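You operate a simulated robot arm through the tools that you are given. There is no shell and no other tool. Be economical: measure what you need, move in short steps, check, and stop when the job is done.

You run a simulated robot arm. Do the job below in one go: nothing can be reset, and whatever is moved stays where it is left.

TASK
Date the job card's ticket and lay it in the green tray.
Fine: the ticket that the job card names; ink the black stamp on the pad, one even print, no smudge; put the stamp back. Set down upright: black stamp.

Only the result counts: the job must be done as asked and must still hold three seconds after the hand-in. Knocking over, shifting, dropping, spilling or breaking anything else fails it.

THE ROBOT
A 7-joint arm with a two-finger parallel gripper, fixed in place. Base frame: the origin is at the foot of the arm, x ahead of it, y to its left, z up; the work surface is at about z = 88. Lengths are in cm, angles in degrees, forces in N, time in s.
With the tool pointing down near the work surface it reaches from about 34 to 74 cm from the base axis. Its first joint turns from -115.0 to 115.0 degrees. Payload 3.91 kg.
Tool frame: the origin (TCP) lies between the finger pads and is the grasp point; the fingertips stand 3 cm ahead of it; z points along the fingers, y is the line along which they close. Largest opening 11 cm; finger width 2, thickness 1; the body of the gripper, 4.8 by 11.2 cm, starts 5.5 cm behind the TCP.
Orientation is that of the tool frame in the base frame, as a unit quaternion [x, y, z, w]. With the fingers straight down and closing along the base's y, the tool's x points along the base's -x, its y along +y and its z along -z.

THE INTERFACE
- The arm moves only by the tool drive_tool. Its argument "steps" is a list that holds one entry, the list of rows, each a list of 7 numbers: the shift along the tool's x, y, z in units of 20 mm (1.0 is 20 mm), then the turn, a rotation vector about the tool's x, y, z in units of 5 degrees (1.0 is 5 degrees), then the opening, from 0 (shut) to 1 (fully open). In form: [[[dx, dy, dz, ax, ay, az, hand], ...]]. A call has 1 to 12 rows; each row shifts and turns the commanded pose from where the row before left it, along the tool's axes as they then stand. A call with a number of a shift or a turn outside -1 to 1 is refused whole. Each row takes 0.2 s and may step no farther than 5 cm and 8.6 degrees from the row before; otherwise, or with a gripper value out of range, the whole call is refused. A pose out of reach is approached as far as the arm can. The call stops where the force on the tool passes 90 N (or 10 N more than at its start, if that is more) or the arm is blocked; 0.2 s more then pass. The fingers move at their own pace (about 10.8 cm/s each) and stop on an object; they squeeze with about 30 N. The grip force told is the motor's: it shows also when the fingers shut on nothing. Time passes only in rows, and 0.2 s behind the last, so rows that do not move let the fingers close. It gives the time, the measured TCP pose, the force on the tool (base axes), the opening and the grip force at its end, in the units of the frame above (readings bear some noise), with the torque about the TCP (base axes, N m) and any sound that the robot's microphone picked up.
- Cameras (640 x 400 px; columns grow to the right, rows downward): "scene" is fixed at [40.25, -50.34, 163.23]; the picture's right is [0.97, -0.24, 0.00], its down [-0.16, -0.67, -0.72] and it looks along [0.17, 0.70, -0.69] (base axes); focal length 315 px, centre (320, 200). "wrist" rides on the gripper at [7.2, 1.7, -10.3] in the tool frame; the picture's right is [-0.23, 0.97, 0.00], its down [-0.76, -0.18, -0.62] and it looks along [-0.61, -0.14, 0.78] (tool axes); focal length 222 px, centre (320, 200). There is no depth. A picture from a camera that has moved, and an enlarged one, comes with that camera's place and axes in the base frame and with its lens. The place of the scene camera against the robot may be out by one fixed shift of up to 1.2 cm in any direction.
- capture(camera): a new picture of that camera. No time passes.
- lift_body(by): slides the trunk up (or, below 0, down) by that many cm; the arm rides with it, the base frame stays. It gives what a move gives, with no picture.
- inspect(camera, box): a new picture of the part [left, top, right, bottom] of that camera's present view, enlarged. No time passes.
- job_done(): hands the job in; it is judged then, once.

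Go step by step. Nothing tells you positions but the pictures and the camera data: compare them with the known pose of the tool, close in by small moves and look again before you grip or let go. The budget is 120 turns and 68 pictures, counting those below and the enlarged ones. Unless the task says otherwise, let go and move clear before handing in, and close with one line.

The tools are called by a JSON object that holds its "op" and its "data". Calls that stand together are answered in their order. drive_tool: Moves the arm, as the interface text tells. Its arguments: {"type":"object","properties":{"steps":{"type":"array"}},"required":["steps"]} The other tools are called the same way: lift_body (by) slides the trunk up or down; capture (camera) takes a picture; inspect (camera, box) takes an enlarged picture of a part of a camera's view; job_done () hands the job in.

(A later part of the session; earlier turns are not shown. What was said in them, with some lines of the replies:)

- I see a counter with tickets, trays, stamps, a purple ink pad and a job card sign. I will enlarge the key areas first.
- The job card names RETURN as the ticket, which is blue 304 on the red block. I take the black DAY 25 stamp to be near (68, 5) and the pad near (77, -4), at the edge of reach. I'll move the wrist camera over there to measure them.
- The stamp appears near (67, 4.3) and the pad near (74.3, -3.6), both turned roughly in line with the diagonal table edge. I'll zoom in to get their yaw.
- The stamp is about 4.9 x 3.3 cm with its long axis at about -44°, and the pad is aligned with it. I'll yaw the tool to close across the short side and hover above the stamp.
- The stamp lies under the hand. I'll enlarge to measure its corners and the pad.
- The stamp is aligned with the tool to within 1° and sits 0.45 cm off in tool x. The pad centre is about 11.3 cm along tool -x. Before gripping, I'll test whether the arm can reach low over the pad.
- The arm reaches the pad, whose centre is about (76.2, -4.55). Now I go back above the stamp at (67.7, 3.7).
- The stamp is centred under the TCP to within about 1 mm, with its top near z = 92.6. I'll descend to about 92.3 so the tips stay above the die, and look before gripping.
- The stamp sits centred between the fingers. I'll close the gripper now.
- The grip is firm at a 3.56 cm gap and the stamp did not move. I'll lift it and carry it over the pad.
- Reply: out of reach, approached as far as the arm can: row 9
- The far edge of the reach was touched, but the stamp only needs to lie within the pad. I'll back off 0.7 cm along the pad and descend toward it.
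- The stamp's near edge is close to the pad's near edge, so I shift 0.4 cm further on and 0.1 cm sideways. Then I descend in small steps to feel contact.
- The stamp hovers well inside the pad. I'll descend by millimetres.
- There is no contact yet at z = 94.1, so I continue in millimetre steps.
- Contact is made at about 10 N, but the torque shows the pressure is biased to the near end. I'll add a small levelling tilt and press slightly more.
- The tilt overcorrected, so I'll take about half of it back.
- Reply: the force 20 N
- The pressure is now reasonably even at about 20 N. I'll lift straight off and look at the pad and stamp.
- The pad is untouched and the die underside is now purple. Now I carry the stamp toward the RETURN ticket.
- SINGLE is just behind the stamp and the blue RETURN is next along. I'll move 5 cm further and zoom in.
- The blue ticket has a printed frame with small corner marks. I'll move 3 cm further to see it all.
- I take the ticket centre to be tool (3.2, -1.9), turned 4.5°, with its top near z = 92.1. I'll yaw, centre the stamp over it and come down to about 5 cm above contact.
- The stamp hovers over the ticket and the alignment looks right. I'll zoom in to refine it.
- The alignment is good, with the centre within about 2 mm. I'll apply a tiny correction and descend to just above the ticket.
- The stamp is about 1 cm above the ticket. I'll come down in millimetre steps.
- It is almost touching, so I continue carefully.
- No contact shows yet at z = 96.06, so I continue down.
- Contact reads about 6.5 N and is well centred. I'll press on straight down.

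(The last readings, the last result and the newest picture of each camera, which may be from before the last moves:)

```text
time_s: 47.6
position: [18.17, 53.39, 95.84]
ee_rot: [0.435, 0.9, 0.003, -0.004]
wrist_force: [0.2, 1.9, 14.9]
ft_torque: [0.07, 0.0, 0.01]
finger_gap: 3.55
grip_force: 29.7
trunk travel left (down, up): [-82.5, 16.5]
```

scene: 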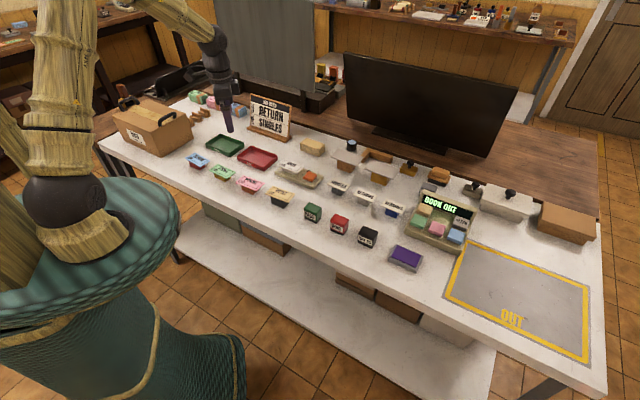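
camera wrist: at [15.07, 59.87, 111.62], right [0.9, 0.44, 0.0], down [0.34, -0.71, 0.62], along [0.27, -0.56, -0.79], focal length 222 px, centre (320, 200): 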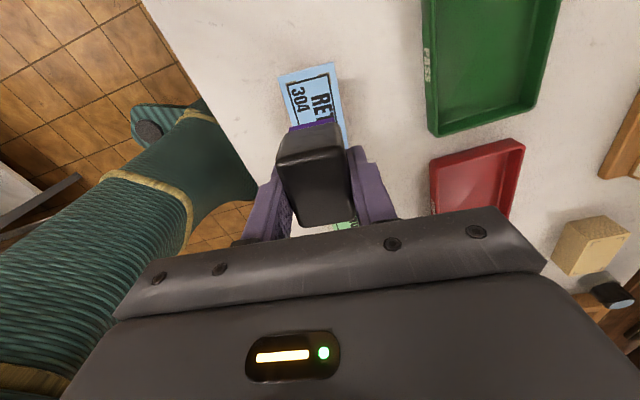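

{"op": "drive_tool", "data": {"steps": [[[0, 0, 0.02, 0, 0, 0, 0], [0, 0, 0, 0, 0, 0, 0]]]}}

```text
time_s: 48.2
position: [18.27, 53.34, 95.81]
ee_rot: [0.436, 0.9, 0.001, -0.002]
wrist_force: [-0.5, 2.2, 12.1]
ft_torque: [0.1, 0.03, -0.06]
finger_gap: 3.53
grip_force: 29.7
trunk travel left (down, up): [-82.5, 16.5]
```

The force holds at 12–15 N and is even, so I lift straight off and look at the print.

{"op": "drive_tool", "data": {"steps": [[[0, 0, -0.1, 0, 0, 0, 0], [0, 0, -0.3, 0, 0, 0, 0], [0, 0, -0.6, 0, 0, 0, 0], [0, 0, -1, 0, 0, 0, 0], [0, 0, -1, 0, 0, 0, 0], [0, 0, -1, 0, 0, 0, 0], [0, 0, -1, 0, 0, 0, 0], [0, 0, -1, 0, 0, 0, 0], [0, 0, -1, 0, 0, 0, 0], [-1, 0, 0, 0, 0, 0, 0], [-1, 0, 0, 0, 0, 0, 0], [0, 0, 0, 0, 0, 0, 0]]]}}

{"op": "inspect", "data": {"camera": "wrist", "box": [230, 0, 370, 140]}}

{"op": "inspect", "data": {"camera": "scene", "box": [180, 145, 220, 175]}}

```text
time_s: 50.8
position: [20.77, 50.24, 109.73]
ee_rot: [0.435, 0.9, 0.001, -0.003]
wrist_force: [0.3, 1.1, -1.8]
ft_torque: [-0.05, 0.05, 0.02]
finger_gap: 3.56
grip_force: 30.2
trunk travel left (down, up): [-82.5, 16.5]
```

```text
2.86 times, centred on (300, 70) of wrist
camera zoom: at [17.58, 56.7, 120.12], right [0.9, 0.43, 0.0], down [0.34, -0.71, 0.62], along [0.26, -0.56, -0.78], focal length 635 px, centre (377, 571)
```

zoom: 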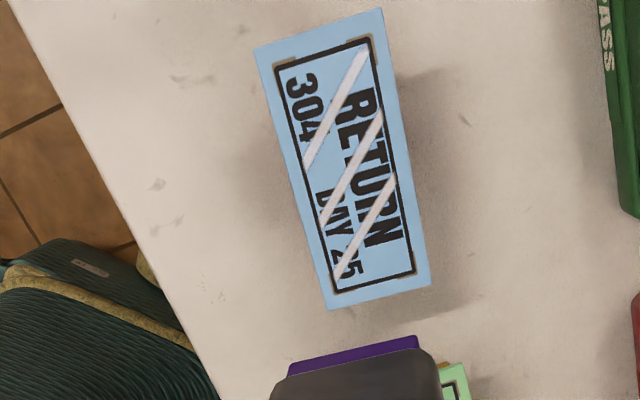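

```text
13.33 times, centred on (200, 160) of scene
camera zoom: at [40.25, -50.34, 163.23], right [0.97, -0.24, 0.0], down [-0.16, -0.67, -0.72], along [0.17, 0.7, -0.69], focal length 4195 px, centre (1920, 733)
```

zoom: 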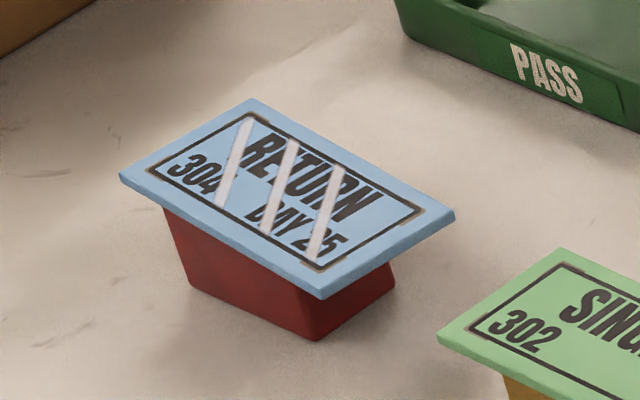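

A DAY 25 print appeared, along with pale diagonal stripes. I'll look more closely to understand them.

{"op": "inspect", "data": {"camera": "wrist", "box": [280, 0, 330, 70]}}

{"op": "inspect", "data": {"camera": "scene", "box": [185, 90, 265, 150]}}

```text
5.71 times, centred on (305, 35) of wrist
camera zoom: at [17.58, 56.7, 120.12], right [0.9, 0.43, 0.0], down [0.34, -0.71, 0.62], along [0.26, -0.56, -0.78], focal length 1269 px, centre (406, 1143)
```

zoom: 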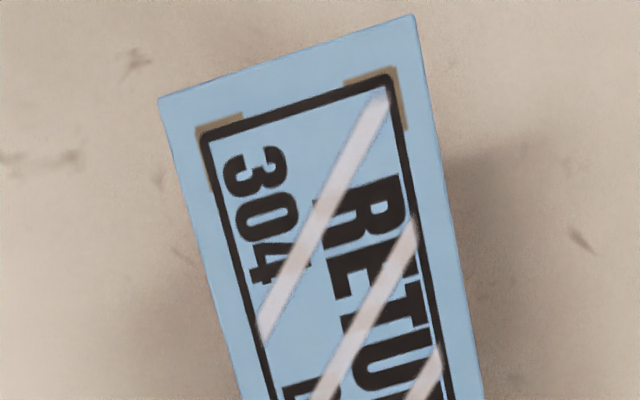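

```text
6.67 times, centred on (225, 120) of scene
camera zoom: at [40.25, -50.34, 163.23], right [0.97, -0.24, 0.0], down [-0.16, -0.67, -0.72], along [0.17, 0.7, -0.69], focal length 2098 px, centre (953, 733)
```

zoom: 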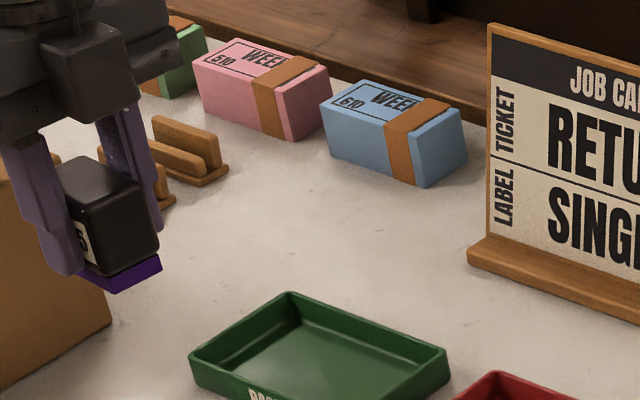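

The stripes could mark wet ink or a flaw in the print. I'll start the stamp's return trip, let time pass, and look again at the ticket and the other items for hints.

{"op": "drive_tool", "data": {"steps": [[[0, 0, 0, 0, 0, -0.51, 0], [0, 0, 0, 0, 0, -0.51, 0], [-1, 0, 0, 0, 0, 0, 0], [-1, 0, 0, 0, 0, 0, 0], [-1, 0, 0, 0, 0, 0, 0], [-1, 0, 0, 0, 0, 0, 0], [-1, 0, 0, 0, 0, 0, 0], [-1, 0, 0, 0, 0, 0, 0], [-1, 0, 0, 0, 0, 0, 0], [-1, 0, 0, 0, 0, 0, 0], [-1, 0, 0, 0, 0, 0, 0], [-1, 0, 0, 0, 0, 0, 0]]]}}

{"op": "inspect", "data": {"camera": "scene", "box": [180, 145, 220, 175]}}

{"op": "inspect", "data": {"camera": "scene", "box": [265, 130, 345, 190]}}

```text
time_s: 53.4
position: [34.73, 35.5, 109.45]
ee_rot: [0.395, 0.919, 0.001, -0.003]
wrist_force: [0.0, 0.1, -0.6]
ft_torque: [0.0, 0.0, -0.01]
finger_gap: 3.54
grip_force: 30.0
trunk travel left (down, up): [-82.5, 16.5]
```

```text
13.33 times, centred on (200, 160) of scene
camera zoom: at [40.25, -50.34, 163.23], right [0.97, -0.24, 0.0], down [-0.16, -0.67, -0.72], along [0.17, 0.7, -0.69], focal length 4195 px, centre (1920, 733)
```

zoom: 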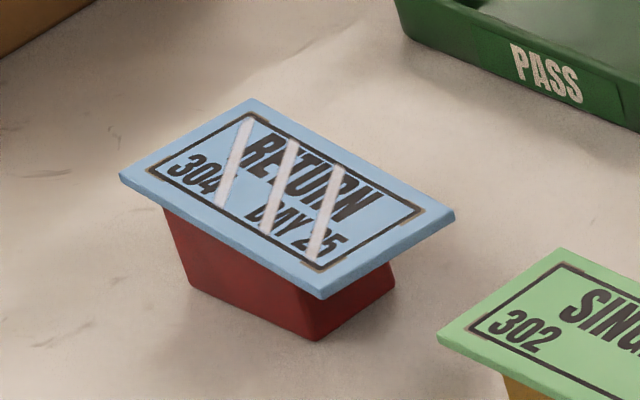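

```text
6.67 times, centred on (305, 160) of scene
camera zoom: at [40.25, -50.34, 163.23], right [0.97, -0.24, 0.0], down [-0.16, -0.67, -0.72], along [0.17, 0.7, -0.69], focal length 2098 px, centre (420, 467)
```

zoom: 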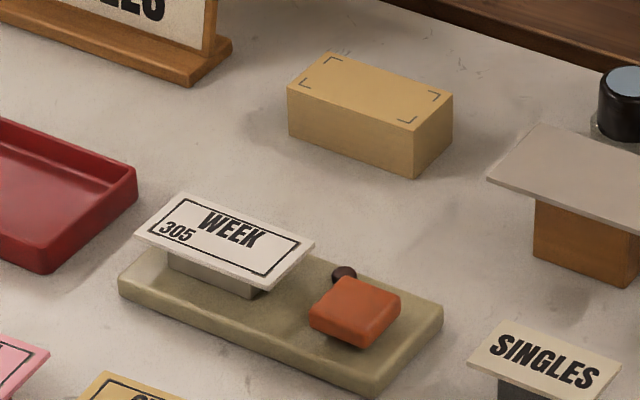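

The stripes are still there after 5 s. I'll continue toward the stamp's home while more time passes, then check again.

{"op": "drive_tool", "data": {"steps": [[[-1, 0, 0, 0, 0, 0, 0], [-1, 0, 0, 0, 0, 0, 0], [-1, 0, 0, 0, 0, 0, 0], [-1, 0, 0, 0, 0, 0, 0], [-1, 0, 0, 0, 0, 0, 0], [-1, 0, 0, 0, 0, 0, 0], [-1, 0, 0, 0, 0, 0, 0], [-1, 0, 0, 0, 0, 0, 0], [-1, 0, 0, 0, 0, 0, 0], [-1, 0, 0, 0, 0, 0, 0], [-1, 0, 0, 0, 0, 0, 0], [-1, 0, 0, 0, 0, 0, 0]]]}}

{"op": "drive_tool", "data": {"steps": [[[-1, 0, 0, 0, 0, 0, 0], [-1, 0, 0, 0, 0, 0, 0], [-1, 0, 0, 0, 0, 0, 0], [-1, 0, 0, 0, 0, 0, 0], [-1, 0, 0, 0, 0, 0, 0], [-1, 0, 0, 0, 0, 0, 0], [-1, 0, 0, 0, 0, 0, 0], [-1, 0, 0, 0, 0, 0, 0], [-1, 0, 0, 0, 0, 0, 0], [-1, 0, 0, 0, 0, 0, 0], [0, 0, 0, 0, 0, 0, 0], [0, 0, 0, 0, 0, 0, 0]]]}}

{"op": "inspect", "data": {"camera": "scene", "box": [180, 145, 220, 175]}}

{"op": "inspect", "data": {"camera": "scene", "box": [380, 170, 460, 290]}}

```text
time_s: 56.0
position: [51.16, 18.0, 109.13]
ee_rot: [0.395, 0.919, 0.001, -0.002]
wrist_force: [0.1, -0.5, -0.8]
ft_torque: [0.01, 0.01, 0.01]
finger_gap: 3.55
grip_force: 30.4
trunk travel left (down, up): [-82.5, 16.5]
```

```text
time_s: 58.6
position: [64.85, 3.59, 109.12]
ee_rot: [0.394, 0.919, 0.001, -0.002]
wrist_force: [-0.6, -0.7, -1.5]
ft_torque: [0.03, 0.01, -0.02]
finger_gap: 3.52
grip_force: 30.1
trunk travel left (down, up): [-82.5, 16.5]
```

```text
13.33 times, centred on (200, 160) of scene
camera zoom: at [40.25, -50.34, 163.23], right [0.97, -0.24, 0.0], down [-0.16, -0.67, -0.72], along [0.17, 0.7, -0.69], focal length 4195 px, centre (1920, 733)
```

zoom: 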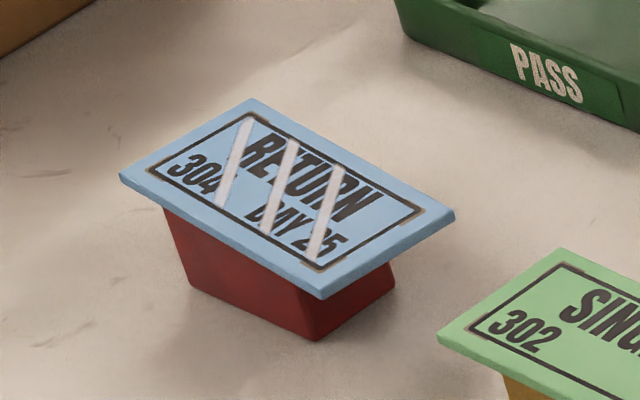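

```text
3.33 times, centred on (420, 230) of scene
camera zoom: at [40.25, -50.34, 163.23], right [0.97, -0.24, 0.0], down [-0.16, -0.67, -0.72], along [0.17, 0.7, -0.69], focal length 1049 px, centre (-13, 100)
```

zoom: 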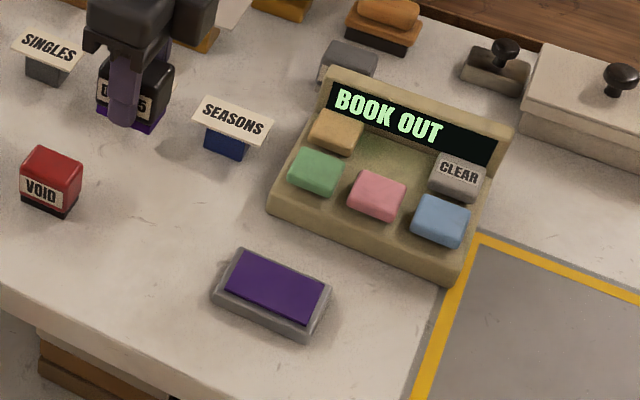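

The stripes might be the gloss of wet ink. I'll hold still in the air for a while and check again before deciding anything.

{"op": "drive_tool", "data": {"steps": [[[0, 0, 0, 0, 0, 0, 0], [0, 0, 0, 0, 0, 0, 0], [0, 0, 0, 0, 0, 0, 0], [0, 0, 0, 0, 0, 0, 0], [0, 0, 0, 0, 0, 0, 0], [0, 0, 0, 0, 0, 0, 0], [0, 0, 0, 0, 0, 0, 0], [0, 0, 0, 0, 0, 0, 0], [0, 0, 0, 0, 0, 0, 0], [0, 0, 0, 0, 0, 0, 0], [0, 0, 0, 0, 0, 0, 0], [0, 0, 0, 0, 0, 0, 0]]]}}

{"op": "drive_tool", "data": {"steps": [[[0, 0, 0, 0, 0, 0, 0], [0, 0, 0, 0, 0, 0, 0], [0, 0, 0, 0, 0, 0, 0], [0, 0, 0, 0, 0, 0, 0], [0, 0, 0, 0, 0, 0, 0], [0, 0, 0, 0, 0, 0, 0], [0, 0, 0, 0, 0, 0, 0], [0, 0, 0, 0, 0, 0, 0], [0, 0, 0, 0, 0, 0, 0], [0, 0, 0, 0, 0, 0, 0], [0, 0, 0, 0, 0, 0, 0], [0, 0, 0, 0, 0, 0, 0]]]}}

{"op": "drive_tool", "data": {"steps": [[[0, 0, 0, 0, 0, 0, 0], [0, 0, 0, 0, 0, 0, 0], [0, 0, 0, 0, 0, 0, 0], [0, 0, 0, 0, 0, 0, 0], [0, 0, 0, 0, 0, 0, 0], [0, 0, 0, 0, 0, 0, 0], [0, 0, 0, 0, 0, 0, 0], [0, 0, 0, 0, 0, 0, 0], [0, 0, 0, 0, 0, 0, 0], [0, 0, 0, 0, 0, 0, 0], [0, 0, 0, 0, 0, 0, 0], [0, 0, 0, 0, 0, 0, 0]]]}}

{"op": "inspect", "data": {"camera": "scene", "box": [180, 145, 220, 175]}}

```text
time_s: 61.2
position: [64.82, 3.52, 109.04]
ee_rot: [0.394, 0.919, 0.001, -0.002]
wrist_force: [0.1, -0.5, -0.6]
ft_torque: [0.0, -0.03, 0.0]
finger_gap: 3.53
grip_force: 29.5
trunk travel left (down, up): [-82.5, 16.5]
```

```text
time_s: 63.8
position: [64.74, 3.63, 109.0]
ee_rot: [0.394, 0.919, 0.001, -0.003]
wrist_force: [0.3, 0.1, -0.7]
ft_torque: [0.02, 0.0, -0.02]
finger_gap: 3.54
grip_force: 29.4
trunk travel left (down, up): [-82.5, 16.5]
```

```text
time_s: 66.4
position: [64.81, 3.59, 109.09]
ee_rot: [0.395, 0.919, 0.002, -0.002]
wrist_force: [0.0, -1.0, -0.7]
ft_torque: [-0.03, -0.02, 0.02]
finger_gap: 3.56
grip_force: 29.6
trunk travel left (down, up): [-82.5, 16.5]
```

```text
13.33 times, centred on (200, 160) of scene
camera zoom: at [40.25, -50.34, 163.23], right [0.97, -0.24, 0.0], down [-0.16, -0.67, -0.72], along [0.17, 0.7, -0.69], focal length 4195 px, centre (1920, 733)
```

zoom: 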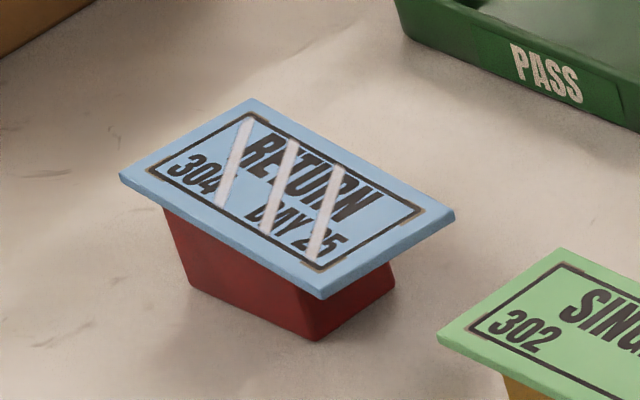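

The stripes have not changed after 18 s. The press itself read as centred and even, and a second impression would break the "one print" rule, so I won't restamp. I'll return the stamp to its home at (67.65, 3.72).

{"op": "drive_tool", "data": {"steps": [[[-0.465, 0.54, 0, 0, 0, 0, 0], [-0.465, 0.54, 0, 0, 0, 0, 0], [0, 0, 1, 0, 0, 0, 0], [0, 0, 1, 0, 0, 0, 0], [0, 0, 1, 0, 0, 0, 0], [0, 0, 1, 0, 0, 0, 0], [0, 0, 1, 0, 0, 0, 0], [0, 0, 1, 0, 0, 0, 0], [0, 0, 1, 0, 0, 0, 0], [0, 0, 0.5, 0, 0, 0, 0], [0, 0, 0, 0, 0, 0, 0]]]}}

{"op": "inspect", "data": {"camera": "scene", "box": [340, 210, 436, 280]}}

```text
time_s: 68.8
position: [67.62, 3.86, 94.2]
ee_rot: [0.395, 0.919, 0.001, -0.003]
wrist_force: [0.1, 0.6, -1.6]
ft_torque: [-0.01, 0.02, -0.01]
finger_gap: 3.54
grip_force: 30.5
trunk travel left (down, up): [-82.5, 16.5]
```

```text
5.71 times, centred on (388, 245) of scene
camera zoom: at [40.25, -50.34, 163.23], right [0.97, -0.24, 0.0], down [-0.16, -0.67, -0.72], along [0.17, 0.7, -0.69], focal length 1798 px, centre (-69, -57)
```

zoom: 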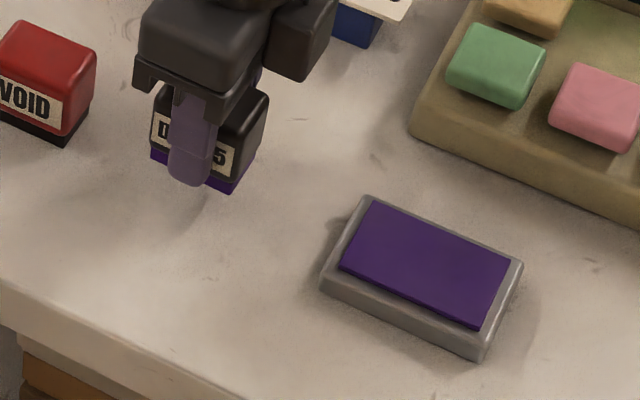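

The stamp is right over its home, about 2 cm up. I lower it until I feel contact.

{"op": "drive_tool", "data": {"steps": [[[0, 0, 0.4, 0, 0, 0, 0], [0, 0, 0.3, 0, 0, 0, 0], [0, 0, 0.1, 0, 0, 0, 0], [0, 0, 0.05, 0, 0, 0, 0]]]}}

{"op": "drive_tool", "data": {"steps": [[[0, 0, 0.05, 0, 0, 0, 0], [0, 0, 0.05, 0, 0, 0, 0]]]}}

```text
time_s: 69.8
position: [67.68, 3.85, 92.65]
ee_rot: [0.395, 0.919, 0.001, -0.003]
wrist_force: [0.3, 0.5, -1.0]
ft_torque: [0.01, 0.01, -0.02]
finger_gap: 3.54
grip_force: 30.0
trunk travel left (down, up): [-82.5, 16.5]
```

```text
time_s: 70.4
position: [67.56, 3.9, 92.41]
ee_rot: [0.394, 0.919, 0.001, -0.003]
wrist_force: [-0.1, -0.1, -0.3]
ft_torque: [-0.02, 0.01, -0.02]
finger_gap: 3.57
grip_force: 30.1
trunk travel left (down, up): [-82.5, 16.5]
```

{"op": "drive_tool", "data": {"steps": [[[0, 0, 0.05, 0, 0, 0, 0], [0, 0, 0.05, 0, 0, 0, 0]]]}}

{"op": "drive_tool", "data": {"steps": [[[0, 0, 0.04, 0, 0, 0, 0]]]}}

```text
time_s: 71.0
position: [67.62, 3.87, 92.24]
ee_rot: [0.394, 0.919, 0.001, -0.003]
wrist_force: [-0.5, 0.0, -0.9]
ft_torque: [0.01, 0.0, 0.0]
finger_gap: 3.56
grip_force: 30.1
trunk travel left (down, up): [-82.5, 16.5]
```

```text
time_s: 71.4
position: [67.54, 3.87, 92.04]
ee_rot: [0.395, 0.919, 0.001, -0.002]
wrist_force: [0.9, 0.1, -0.7]
ft_torque: [-0.02, 0.02, 0.02]
finger_gap: 3.57
grip_force: 29.9
trunk travel left (down, up): [-82.5, 16.5]
```

{"op": "drive_tool", "data": {"steps": [[[0, 0, 0.03, 0, 0, 0, 0]]]}}

{"op": "drive_tool", "data": {"steps": [[[0, 0, 0.03, 0, 0, 0, 0]]]}}

{"op": "drive_tool", "data": {"steps": [[[0, 0, 0.03, 0, 0, 0, 0]]]}}

```text
time_s: 71.8
position: [67.67, 3.94, 91.98]
ee_rot: [0.394, 0.919, 0.002, -0.003]
wrist_force: [0.0, -0.8, -0.7]
ft_torque: [-0.01, -0.04, 0.0]
finger_gap: 3.54
grip_force: 29.9
trunk travel left (down, up): [-82.5, 16.5]
```

```text
time_s: 72.2
position: [67.64, 4.0, 92.19]
ee_rot: [0.394, 0.919, 0.002, -0.003]
wrist_force: [-0.7, -0.7, 2.1]
ft_torque: [-0.03, 0.02, 0.02]
finger_gap: 3.56
grip_force: 30.1
trunk travel left (down, up): [-82.5, 16.5]
```

```text
time_s: 72.6
position: [67.63, 3.95, 92.06]
ee_rot: [0.394, 0.919, 0.001, -0.002]
wrist_force: [-1.5, -0.1, 4.7]
ft_torque: [-0.1, -0.02, 0.01]
finger_gap: 3.58
grip_force: 30.2
trunk travel left (down, up): [-82.5, 16.5]
```

The stamp is standing on the table, so I release and rise straight up.

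{"op": "drive_tool", "data": {"steps": [[[0, 0, 0, 0, 0, 0, 0.45], [0, 0, 0, 0, 0, 0, 0.6], [0, 0, 0, 0, 0, 0, 0.6], [0, 0, -0.5, 0, 0, 0, 0.6], [0, 0, -1, 0, 0, 0, 0.6], [0, 0, -1, 0, 0, 0, 0.6], [0, 0, -1, 0, 0, 0, 0.6], [0, 0, -1, 0, 0, 0, 0.6], [0, 0, -1, 0, 0, 0, 0.6], [0, 0, -1, 0, 0, 0, 0.6], [0, 0, -1, 0, 0, 0, 0.6], [0, 0, -1, 0, 0, 0, 0.6]]]}}

{"op": "capture", "data": {"camera": "scene"}}

{"op": "inspect", "data": {"camera": "scene", "box": [180, 145, 220, 175]}}

```text
time_s: 75.2
position: [67.87, 3.79, 109.0]
ee_rot: [0.395, 0.919, 0.0, -0.001]
wrist_force: [-0.5, 0.8, 0.2]
ft_torque: [0.0, 0.01, -0.01]
finger_gap: 6.59
grip_force: 0.0
trunk travel left (down, up): [-82.5, 16.5]
```

```text
23 pictures are left
```

scene: 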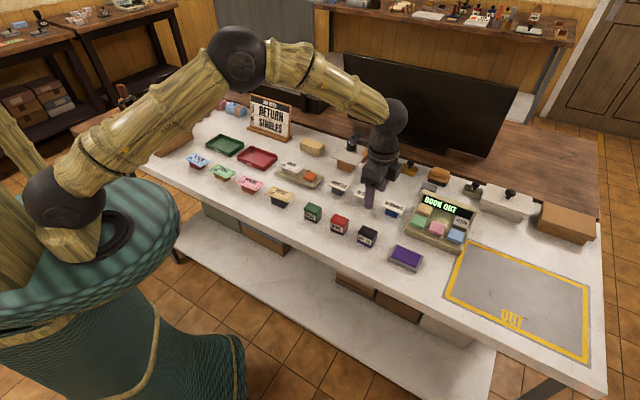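

```text
13.33 times, centred on (200, 160) of scene
camera zoom: at [40.25, -50.34, 163.23], right [0.97, -0.24, 0.0], down [-0.16, -0.67, -0.72], along [0.17, 0.7, -0.69], focal length 4195 px, centre (1920, 733)
```

zoom: 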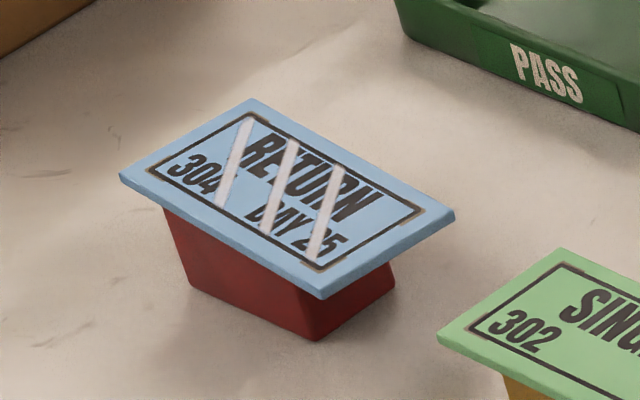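

The stamp stands back at its home. Next is the ticket: I return above it with open fingers to grip it by its long edges, clear of the printed face.

{"op": "drive_tool", "data": {"steps": [[[1, -0.026, 0, 0, -0.055, 0, 0.7], [1, -0.026, 0, 0, 0, 0, 0.7], [1, -0.026, 0, 0, 0, 0, 0.7], [1, -0.026, 0, 0, 0, 0, 0.7], [1, -0.026, 0, 0, 0, 0, 0.7], [1, -0.026, 0, 0, 0, 0, 0.7], [1, -0.026, 0, 0, 0, 0, 0.7], [1, -0.026, 0, 0, 0, 0, 0.7], [1, -0.026, 0, 0, 0, 0, 0.7], [1, -0.026, 0, 0, 0, 0, 0.7], [1, -0.026, 0, 0, 0, 0, 0.7], [1, -0.026, 0, 0, 0, 0, 0.7]]]}}

{"op": "drive_tool", "data": {"steps": [[[1, -0.026, 0, 0, 0, 0, 0.7], [1, -0.026, 0, 0, 0, 0, 0.7], [1, -0.026, 0, 0, 0, 0, 0.7], [1, -0.026, 0, 0, 0, 0, 0.7], [1, -0.026, 0, 0, 0, 0, 0.7], [1, -0.026, 0, 0, 0, 0, 0.7], [1, -0.026, 0, 0, 0, 0, 0.7], [1, -0.026, 0, 0, 0, 0, 0.7], [1, -0.026, 0, 0, 0, 0, 0.7], [1, -0.026, 0, 0, 0, 0, 0.7], [1, -0.026, 0, 0, 0, 0, 0.7], [1, -0.026, 0, 0, 0, 0, 0.7]]]}}

{"op": "drive_tool", "data": {"steps": [[[1, -0.026, 0, 0, 0, 0, 0.7], [1, -0.026, 0, 0, 0, 0, 0.7], [1, -0.026, 0, 0, 0, 0, 0.7], [1, -0.026, 0, 0, 0, 0, 0.7], [1, -0.026, 0, 0, 0, 0, 0.7], [1, -0.026, 0, 0, 0, 0, 0.7], [1, -0.026, 0, 0, 0, 0, 0.7], [1, -0.026, 0, 0, 0, 0, 0.7], [1, -0.026, 0, 0, 0, 0, 0.7], [1, -0.026, 0, 0, 0, 0, 0.7], [1, -0.026, 0, 0, 0, 1, 0.7], [0, 0, 0, 0, 0, 0.02, 0.7]]]}}

{"op": "capture", "data": {"camera": "wrist"}}

```text
time_s: 77.8
position: [50.5, 20.89, 108.9]
ee_rot: [0.394, 0.919, 0.0, -0.001]
wrist_force: [0.3, 0.6, 0.3]
ft_torque: [0.02, 0.0, 0.01]
finger_gap: 7.7
grip_force: 0.0
trunk travel left (down, up): [-82.5, 16.5]
```

```text
time_s: 80.4
position: [33.68, 37.87, 108.96]
ee_rot: [0.395, 0.919, 0.0, -0.001]
wrist_force: [1.2, -0.4, -0.3]
ft_torque: [-0.01, -0.02, 0.01]
finger_gap: 7.69
grip_force: 0.0
trunk travel left (down, up): [-82.5, 16.5]
```

```text
time_s: 83.0
position: [18.19, 53.22, 108.95]
ee_rot: [0.435, 0.9, 0.0, 0.0]
wrist_force: [-0.8, -1.1, 0.6]
ft_torque: [-0.01, -0.02, 0.02]
finger_gap: 7.7
grip_force: 0.1
trunk travel left (down, up): [-82.5, 16.5]
```

```text
21 pictures are left
camera wrist: at [14.97, 59.82, 119.26], right [0.9, 0.43, 0.0], down [0.33, -0.71, 0.62], along [0.27, -0.56, -0.78], focal length 222 px, centre (320, 200)
```

wrist: 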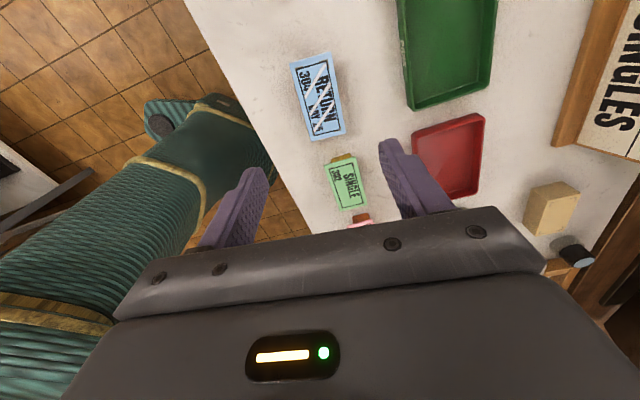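

The ticket is aligned with the tool and centred to about 2 mm. I'll correct that, descend with open fingers beside its edges, and look before closing.

{"op": "drive_tool", "data": {"steps": [[[0.04, 0.09, 1, 0, 0, 0, 0.7], [0, 0, 1, 0, 0, 0, 0.7], [0, 0, 1, 0, 0, 0, 0.7], [0, 0, 1, 0, 0, 0, 0.7], [0, 0, 1, 0, 0, 0, 0.7], [0, 0, 1, 0, 0, 0, 0.7], [0, 0, 0.6, 0, 0, 0, 0.7], [0, 0, 0.4, 0, 0, 0, 0.7], [0, 0, 0.4, 0, 0, 0, 0.6], [0, 0, 0, 0, 0, 0, 0.55]]]}}

{"op": "inspect", "data": {"camera": "wrist", "box": [220, 90, 420, 240]}}

{"op": "inspect", "data": {"camera": "scene", "box": [175, 125, 225, 180]}}

```text
time_s: 85.2
position: [18.31, 53.75, 94.03]
ee_rot: [0.435, 0.9, 0.001, 0.001]
wrist_force: [-0.4, -0.2, -0.1]
ft_torque: [0.0, 0.03, 0.02]
finger_gap: 6.05
grip_force: 0.1
trunk travel left (down, up): [-82.5, 16.5]
```

```text
2.67 times, centred on (320, 165) of wrist
camera zoom: at [15.06, 60.27, 104.38], right [0.9, 0.43, 0.0], down [0.33, -0.71, 0.62], along [0.27, -0.56, -0.78], focal length 592 px, centre (320, 293)
```

zoom: 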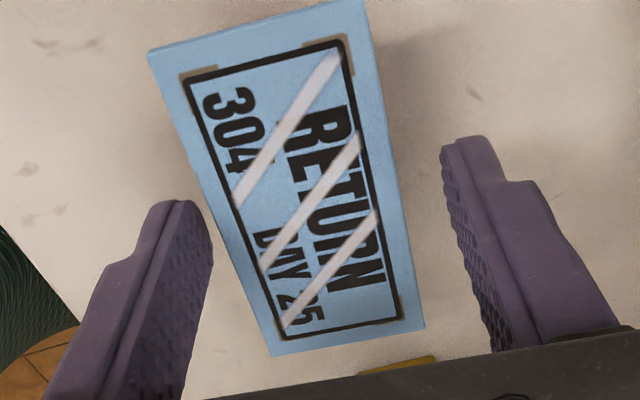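

```text
7.27 times, centred on (200, 152) of scene
camera zoom: at [40.25, -50.34, 163.23], right [0.97, -0.24, 0.0], down [-0.16, -0.67, -0.72], along [0.17, 0.7, -0.69], focal length 2288 px, centre (1193, 546)
```

zoom: 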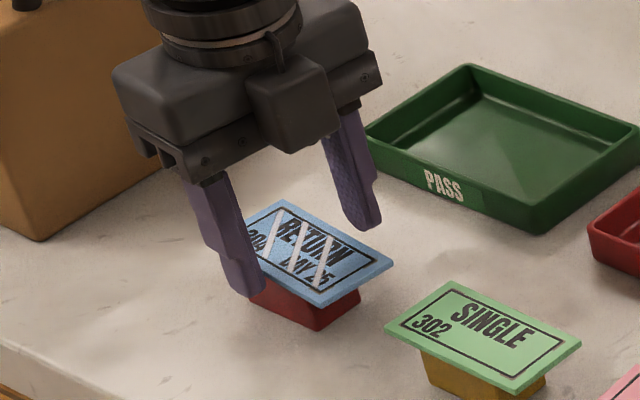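

The fingers straddle the ticket. I'll re-centre by 2 mm, go down slightly and close.

{"op": "drive_tool", "data": {"steps": [[[-0.08, -0.11, 0.08, 0, 0, 0, 0.55], [0, 0, 0, 0, 0, 0, 0.48], [0, 0, 0, 0, 0, 0, 0.44], [0, 0, 0, 0, 0, 0, 0.4], [0, 0, 0, 0, 0, 0, 0.3], [0, 0, 0, 0, 0, 0, 0.3], [0, 0, 0, 0, 0, 0, 0.3]]]}}

{"op": "inspect", "data": {"camera": "wrist", "box": [220, 90, 420, 240]}}

```text
time_s: 86.8
position: [18.27, 53.37, 93.83]
ee_rot: [0.436, 0.9, -0.001, 0.0]
wrist_force: [0.3, 0.1, -0.3]
ft_torque: [-0.01, 0.01, 0.0]
finger_gap: 4.42
grip_force: 30.4
trunk travel left (down, up): [-82.5, 16.5]
```

```text
2.67 times, centred on (320, 165) of wrist
camera zoom: at [14.99, 60.03, 104.27], right [0.9, 0.43, 0.0], down [0.33, -0.71, 0.62], along [0.27, -0.56, -0.78], focal length 592 px, centre (320, 293)
```

zoom: 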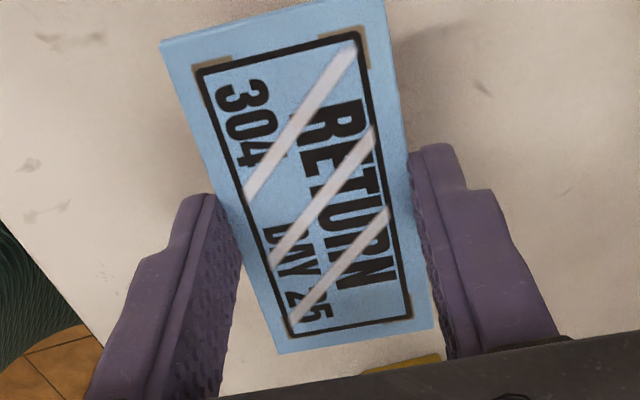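

The ticket is gripped at a 4.42 cm gap. I lift slowly and check that the stand stays put.

{"op": "drive_tool", "data": {"steps": [[[0, 0, -0.2, 0, 0, 0, 0.2], [0, 0, -0.4, 0, 0, 0, 0.2], [0, 0, -0.6, 0, 0, 0, 0.2], [0, 0, -0.8, 0, 0, 0, 0.2], [0, 0, -1, 0, 0, 0, 0.2], [0, 0, -1, 0, 0, 0, 0.2], [0, 0, -1, 0, 0, 0, 0.2], [0, 0, -1, 0, 0, 0, 0.2], [0, 0, -1, 0, 0, 0, 0.2], [0, 0, 0, 0, 0, 0, 0.2]]]}}

{"op": "inspect", "data": {"camera": "scene", "box": [165, 100, 255, 185]}}

{"op": "capture", "data": {"camera": "wrist"}}

```text
time_s: 89.0
position: [18.12, 53.44, 107.74]
ee_rot: [0.436, 0.9, 0.0, 0.0]
wrist_force: [0.3, -0.5, 0.2]
ft_torque: [-0.01, -0.02, 0.0]
finger_gap: 4.43
grip_force: 30.4
trunk travel left (down, up): [-82.5, 16.5]
```

```text
4.71 times, centred on (210, 142) of scene
camera zoom: at [40.25, -50.34, 163.23], right [0.97, -0.24, 0.0], down [-0.16, -0.67, -0.72], along [0.17, 0.7, -0.69], focal length 1481 px, centre (838, 471)
```

zoom: 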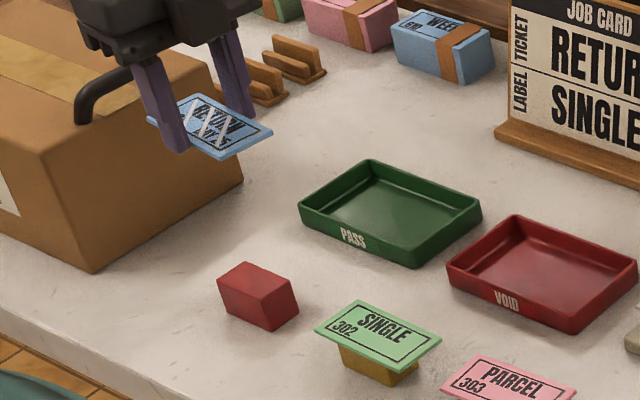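

```text
16 pictures are left
camera wrist: at [14.88, 60.06, 118.2], right [0.9, 0.43, 0.0], down [0.33, -0.71, 0.62], along [0.27, -0.56, -0.78], focal length 222 px, centre (320, 200)
```

wrist: 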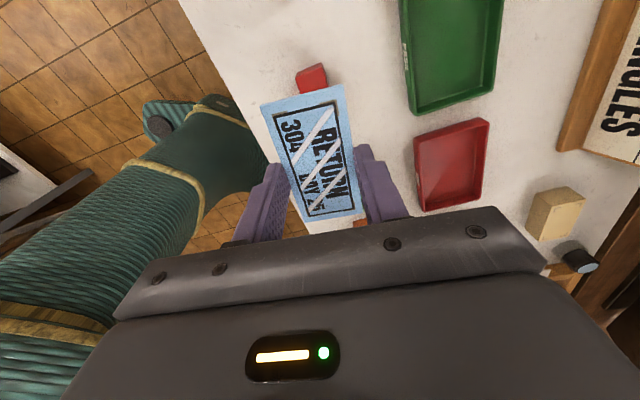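

The ticket came up cleanly and its stand stayed in place. I move sideways toward the green tray, staying high, and look.

{"op": "drive_tool", "data": {"steps": [[[0, 1, 0, 0, 0, 0, 0.2], [0, 1, 0, 0, 0, 0, 0.2], [0, 1, 0, 0, 0, 0, 0.2], [0, 1, 0, 0, 0, 0, 0.2], [0, 1, 0, 0, 0, 0, 0.2], [0, 1, 0, 0, 0, 0, 0.2], [0, 0.7, 0, 0, 0, 0, 0.2], [0, 0, 0, 0, 0, 0, 0.2]]]}}

{"op": "capture", "data": {"camera": "wrist"}}

{"op": "inspect", "data": {"camera": "scene", "box": [190, 90, 280, 175]}}

```text
time_s: 90.8
position: [28.71, 61.66, 107.99]
ee_rot: [0.435, 0.901, 0.0, 0.0]
wrist_force: [-0.4, -0.4, 0.4]
ft_torque: [-0.01, 0.0, 0.0]
finger_gap: 4.43
grip_force: 30.2
trunk travel left (down, up): [-82.5, 16.5]
```

```text
15 pictures are left
camera wrist: at [25.52, 68.29, 118.35], right [0.9, 0.43, 0.0], down [0.33, -0.71, 0.62], along [0.27, -0.56, -0.78], focal length 222 px, centre (320, 200)
```

wrist: 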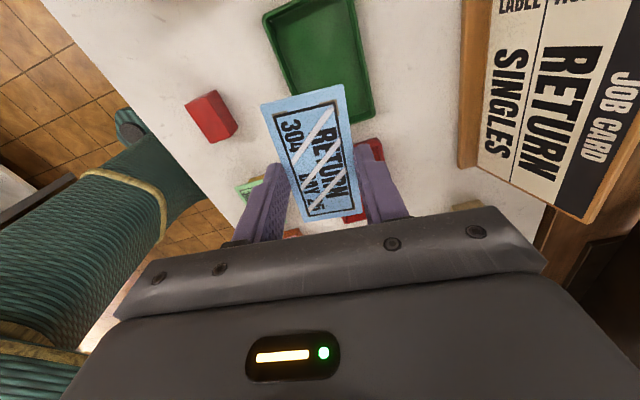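

```text
4.71 times, centred on (235, 132) of scene
camera zoom: at [40.25, -50.34, 163.23], right [0.97, -0.24, 0.0], down [-0.16, -0.67, -0.72], along [0.17, 0.7, -0.69], focal length 1481 px, centre (720, 518)
```

zoom: 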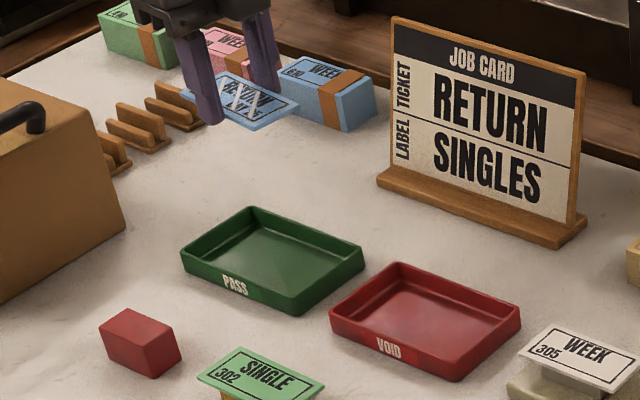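

The tray lies a little ahead and sideways, and it is turned about 4° the other way. I'll align with it, centre over it, come down halfway, and check.

{"op": "drive_tool", "data": {"steps": [[[0, 0, 0, 0, 0, -0.8, 0.2], [0.45, 0.257, 0, 0, 0, 0, 0.2], [0.45, 0.257, 0, 0, 0, 0, 0.2], [0.45, 0.257, 0, 0, 0, 0, 0.2], [0, 0, 1, 0, 0, 0, 0.2], [0, 0, 1, 0, 0, 0, 0.2], [0, 0, 1, 0, 0, 0, 0.2], [0, 0, 1, 0, 0, 0, 0.2], [0, 0, 0.5, 0, 0, 0, 0.2], [0, 0, 0, 0, 0, 0, 0.2]]]}}

{"op": "capture", "data": {"camera": "wrist"}}

{"op": "inspect", "data": {"camera": "scene", "box": [190, 100, 270, 175]}}

```text
time_s: 93.0
position: [27.87, 64.76, 99.06]
ee_rot: [0.404, 0.915, 0.0, 0.0]
wrist_force: [0.0, 0.0, -0.8]
ft_torque: [0.02, 0.0, 0.0]
finger_gap: 4.43
grip_force: 30.2
trunk travel left (down, up): [-82.5, 16.5]
```

```text
13 pictures are left
camera wrist: at [24.15, 71.19, 109.38], right [0.87, 0.49, 0.0], down [0.38, -0.68, 0.62], along [0.3, -0.54, -0.78], focal length 222 px, centre (320, 200)
```

wrist: 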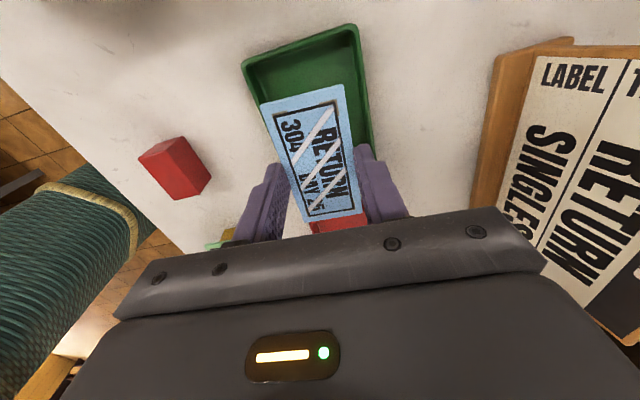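

```text
5.33 times, centred on (230, 138) of scene
camera zoom: at [40.25, -50.34, 163.23], right [0.97, -0.24, 0.0], down [-0.16, -0.67, -0.72], along [0.17, 0.7, -0.69], focal length 1678 px, centre (800, 533)
```

zoom: 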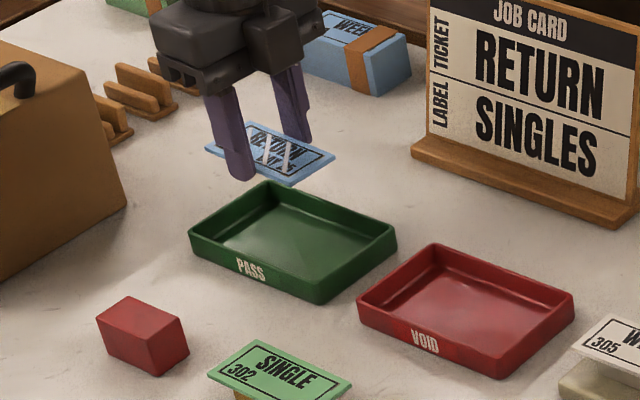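

The ticket is centred over the tray, with about 2.5° of yaw left. I'll correct that and lower it into the tray.

{"op": "drive_tool", "data": {"steps": [[[0, 0.05, 0, 0, 0, -0.5, 0.2], [0, 0, 0.9, 0, 0, 0, 0.2], [0, 0, 0.9, 0, 0, 0, 0.2], [0, 0, 0.7, 0, 0, 0, 0.2], [0, 0, 0.3, 0, 0, 0, 0.2], [0, 0, 0, 0, 0, 0, 0.2]]]}}

{"op": "inspect", "data": {"camera": "scene", "box": [190, 100, 270, 175]}}

{"op": "capture", "data": {"camera": "wrist"}}

```text
time_s: 94.4
position: [28.27, 64.78, 93.25]
ee_rot: [0.384, 0.923, 0.001, -0.001]
wrist_force: [-0.9, 0.7, 1.0]
ft_torque: [-0.02, 0.01, 0.03]
finger_gap: 4.46
grip_force: 30.4
trunk travel left (down, up): [-82.5, 16.5]
```

```text
5.33 times, centred on (230, 138) of scene
camera zoom: at [40.25, -50.34, 163.23], right [0.97, -0.24, 0.0], down [-0.16, -0.67, -0.72], along [0.17, 0.7, -0.69], focal length 1678 px, centre (800, 533)
```

zoom: 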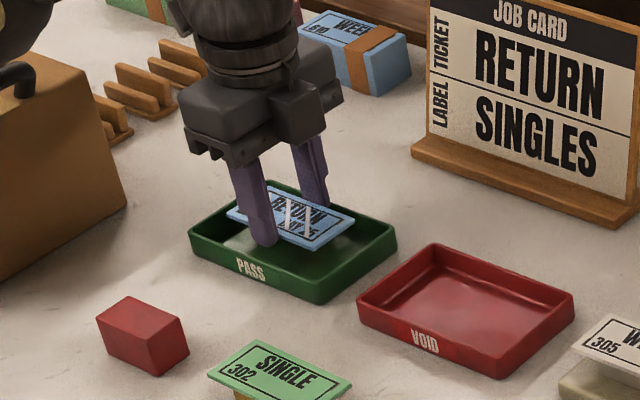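

```text
10 pictures are left
camera wrist: at [24.2, 71.04, 103.69], right [0.85, 0.53, 0.0], down [0.41, -0.66, 0.62], along [0.33, -0.53, -0.78], focal length 222 px, centre (320, 200)
```

wrist: 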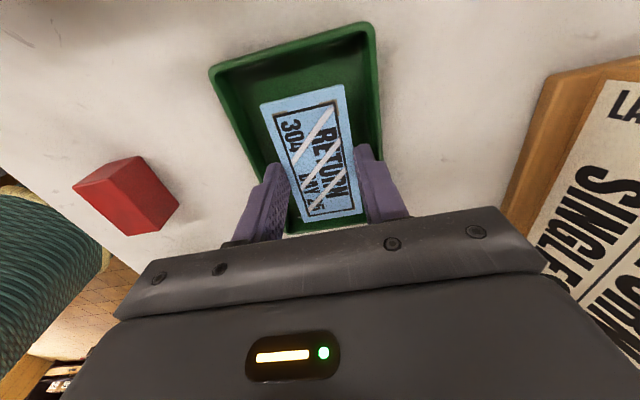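

The ticket is centred and aligned inside the tray. I lower it the last bit, watching the force.

{"op": "drive_tool", "data": {"steps": [[[0, 0, 0.25, 0, 0, 0, 0.2], [0, 0, 0.15, 0, 0, 0, 0.2], [0, 0, 0.1, 0, 0, 0, 0.2], [0, 0, 0, 0, 0, 0, 0.2]]]}}

{"op": "drive_tool", "data": {"steps": [[[0, 0, 0.05, 0, 0, 0, 0.2], [0, 0, 0.05, 0, 0, 0, 0.2], [0, 0, 0.05, 0, 0, 0, 0.2]]]}}

```text
time_s: 95.4
position: [27.98, 64.68, 92.38]
ee_rot: [0.384, 0.923, 0.0, 0.0]
wrist_force: [-0.9, -0.1, -1.0]
ft_torque: [-0.06, -0.02, 0.01]
finger_gap: 4.44
grip_force: 30.3
trunk travel left (down, up): [-82.5, 16.5]
```

```text
time_s: 96.2
position: [28.04, 64.84, 92.02]
ee_rot: [0.383, 0.924, 0.001, 0.0]
wrist_force: [0.6, 0.1, 0.0]
ft_torque: [-0.02, 0.0, 0.01]
finger_gap: 4.43
grip_force: 29.8
trunk travel left (down, up): [-82.5, 16.5]
```

{"op": "drive_tool", "data": {"steps": [[[0, 0, 0.05, 0, 0, 0, 0.2], [0, 0, 0.05, 0, 0, 0, 0.2]]]}}

{"op": "drive_tool", "data": {"steps": [[[0, 0, 0.04, 0, 0, 0, 0.2]]]}}

{"op": "inspect", "data": {"camera": "scene", "box": [200, 120, 260, 165]}}

```text
time_s: 96.8
position: [28.12, 64.86, 91.83]
ee_rot: [0.383, 0.924, 0.0, 0.0]
wrist_force: [1.0, 0.0, 0.0]
ft_torque: [-0.01, 0.01, -0.01]
finger_gap: 4.44
grip_force: 30.3
trunk travel left (down, up): [-82.5, 16.5]
```

```text
time_s: 97.2
position: [28.14, 64.79, 91.91]
ee_rot: [0.384, 0.923, 0.0, -0.001]
wrist_force: [0.2, -0.6, -1.5]
ft_torque: [0.03, -0.03, -0.02]
finger_gap: 4.45
grip_force: 30.0
trunk travel left (down, up): [-82.5, 16.5]
```

```text
8.89 times, centred on (230, 142) of scene
camera zoom: at [40.25, -50.34, 163.23], right [0.97, -0.24, 0.0], down [-0.16, -0.67, -0.72], along [0.17, 0.7, -0.69], focal length 2797 px, centre (1120, 711)
```

zoom: 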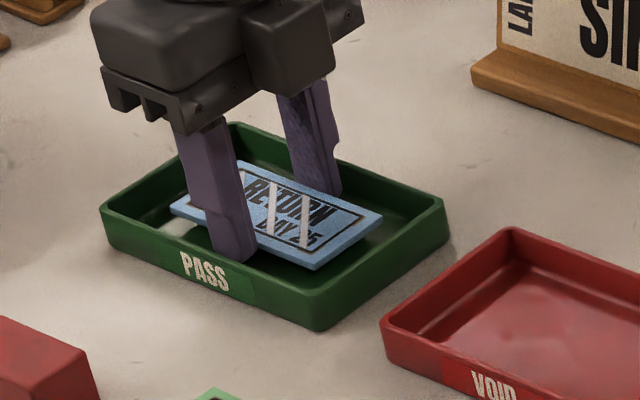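

The tips are almost on the tray floor, so I go a few more sub-millimetre steps.

{"op": "drive_tool", "data": {"steps": [[[0, 0, 0.04, 0, 0, 0, 0.2]]]}}

{"op": "drive_tool", "data": {"steps": [[[0, 0, 0.04, 0, 0, 0, 0.2]]]}}

{"op": "drive_tool", "data": {"steps": [[[0, 0, 0.03, 0, 0, 0, 0.2]]]}}

```text
time_s: 97.6
position: [28.04, 64.72, 91.7]
ee_rot: [0.384, 0.924, 0.0, 0.0]
wrist_force: [-1.1, 0.2, -0.7]
ft_torque: [0.02, 0.03, -0.01]
finger_gap: 4.43
grip_force: 29.7
trunk travel left (down, up): [-82.5, 16.5]
```

```text
time_s: 98.0
position: [28.1, 64.78, 91.57]
ee_rot: [0.384, 0.924, 0.0, 0.0]
wrist_force: [0.3, -0.3, -0.1]
ft_torque: [-0.01, 0.0, 0.0]
finger_gap: 4.4
grip_force: 30.4
trunk travel left (down, up): [-82.5, 16.5]
```

```text
time_s: 98.4
position: [28.09, 64.8, 91.62]
ee_rot: [0.383, 0.924, 0.0, 0.001]
wrist_force: [-0.6, 0.1, -0.6]
ft_torque: [0.01, 0.02, 0.01]
finger_gap: 4.43
grip_force: 29.5
trunk travel left (down, up): [-82.5, 16.5]
```

The tips are a hair above the floor and the ticket is only a few millimetres up. I'll open slightly, without touching the rims, and rise.

{"op": "drive_tool", "data": {"steps": [[[0, 0, 0, 0, 0, 0, 0.42], [0, 0, 0, 0, 0, 0, 0.46], [0, 0, 0, 0, 0, 0, 0.46], [0, 0, 0, 0, 0, 0, 0.46], [0, 0, -0.3, 0, 0, 0, 0.46], [0, 0, -0.6, 0, 0, 0, 0.46], [0, 0, -1, 0, 0, 0, 0.46], [0, 0, -1, 0, 0, 0, 0.46], [0, 0, -1, 0, 0, 0, 0.46], [0, 0, -1, 0, 0, 0, 0.46], [0, 0, -1, 0, 0, 0, 0.46], [0, 0, -1, 0, 0, 0, 0.46]]]}}

{"op": "capture", "data": {"camera": "wrist"}}

{"op": "inspect", "data": {"camera": "scene", "box": [190, 110, 270, 175]}}

```text
time_s: 101.0
position: [28.05, 65.03, 105.38]
ee_rot: [0.383, 0.924, -0.001, 0.0]
wrist_force: [0.2, 0.0, 0.5]
ft_torque: [0.01, -0.04, -0.01]
finger_gap: 5.06
grip_force: 0.0
trunk travel left (down, up): [-82.5, 16.5]
```

```text
8 pictures are left
camera wrist: at [24.11, 71.19, 115.8], right [0.85, 0.53, 0.0], down [0.41, -0.66, 0.62], along [0.33, -0.53, -0.78], focal length 222 px, centre (320, 200)
```

wrist: 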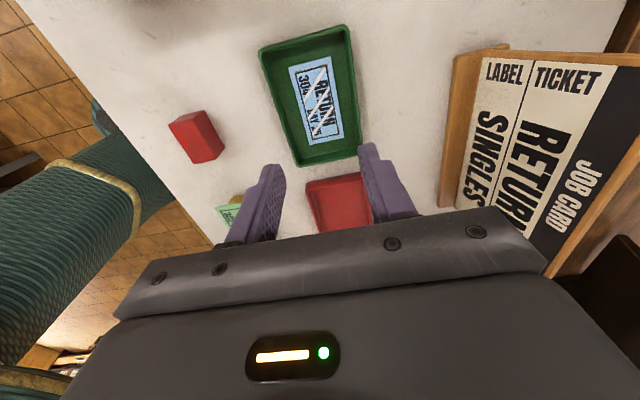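

```text
6.15 times, centred on (230, 142) of scene
camera zoom: at [40.25, -50.34, 163.23], right [0.97, -0.24, 0.0], down [-0.16, -0.67, -0.72], along [0.17, 0.7, -0.69], focal length 1936 px, centre (874, 554)
```

zoom: 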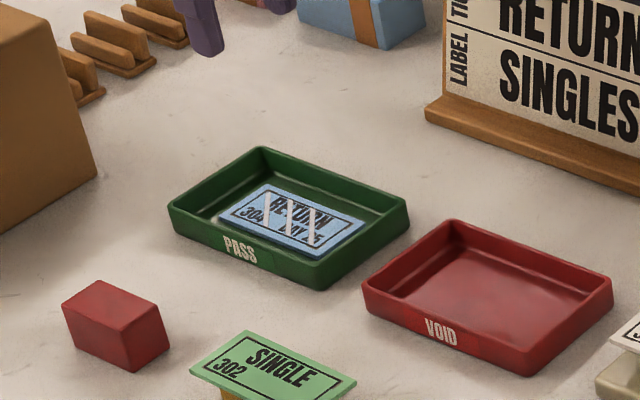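

The ticket lies flat in the green tray. I'll do one last check of the stamp and its neighbours.

{"op": "inspect", "data": {"camera": "scene", "box": [300, 190, 440, 280]}}

```text
4.44 times, centred on (370, 235) of scene
camera zoom: at [40.25, -50.34, 163.23], right [0.97, -0.24, 0.0], down [-0.16, -0.67, -0.72], along [0.17, 0.7, -0.69], focal length 1398 px, centre (98, 44)
```

zoom: 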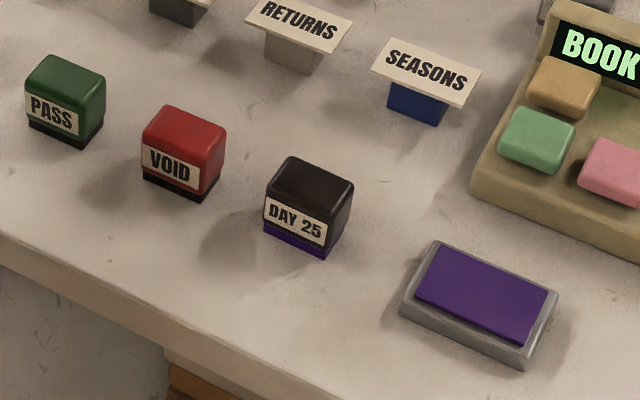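

The black stamp stands upright at its home, the pad and its neighbours are undisturbed, and the ticket is in the green tray with the hand clear. I hand in now.

{"op": "job_done", "data": {}}

```text
The job is handed in.
```

I stamped RETURN ticket 304 once with DAY 25, laid it in the green tray and put the black stamp back upright. However, pale diagonal stripes appeared across the print and never faded, so I can't confirm it counts as even and smudge-free.
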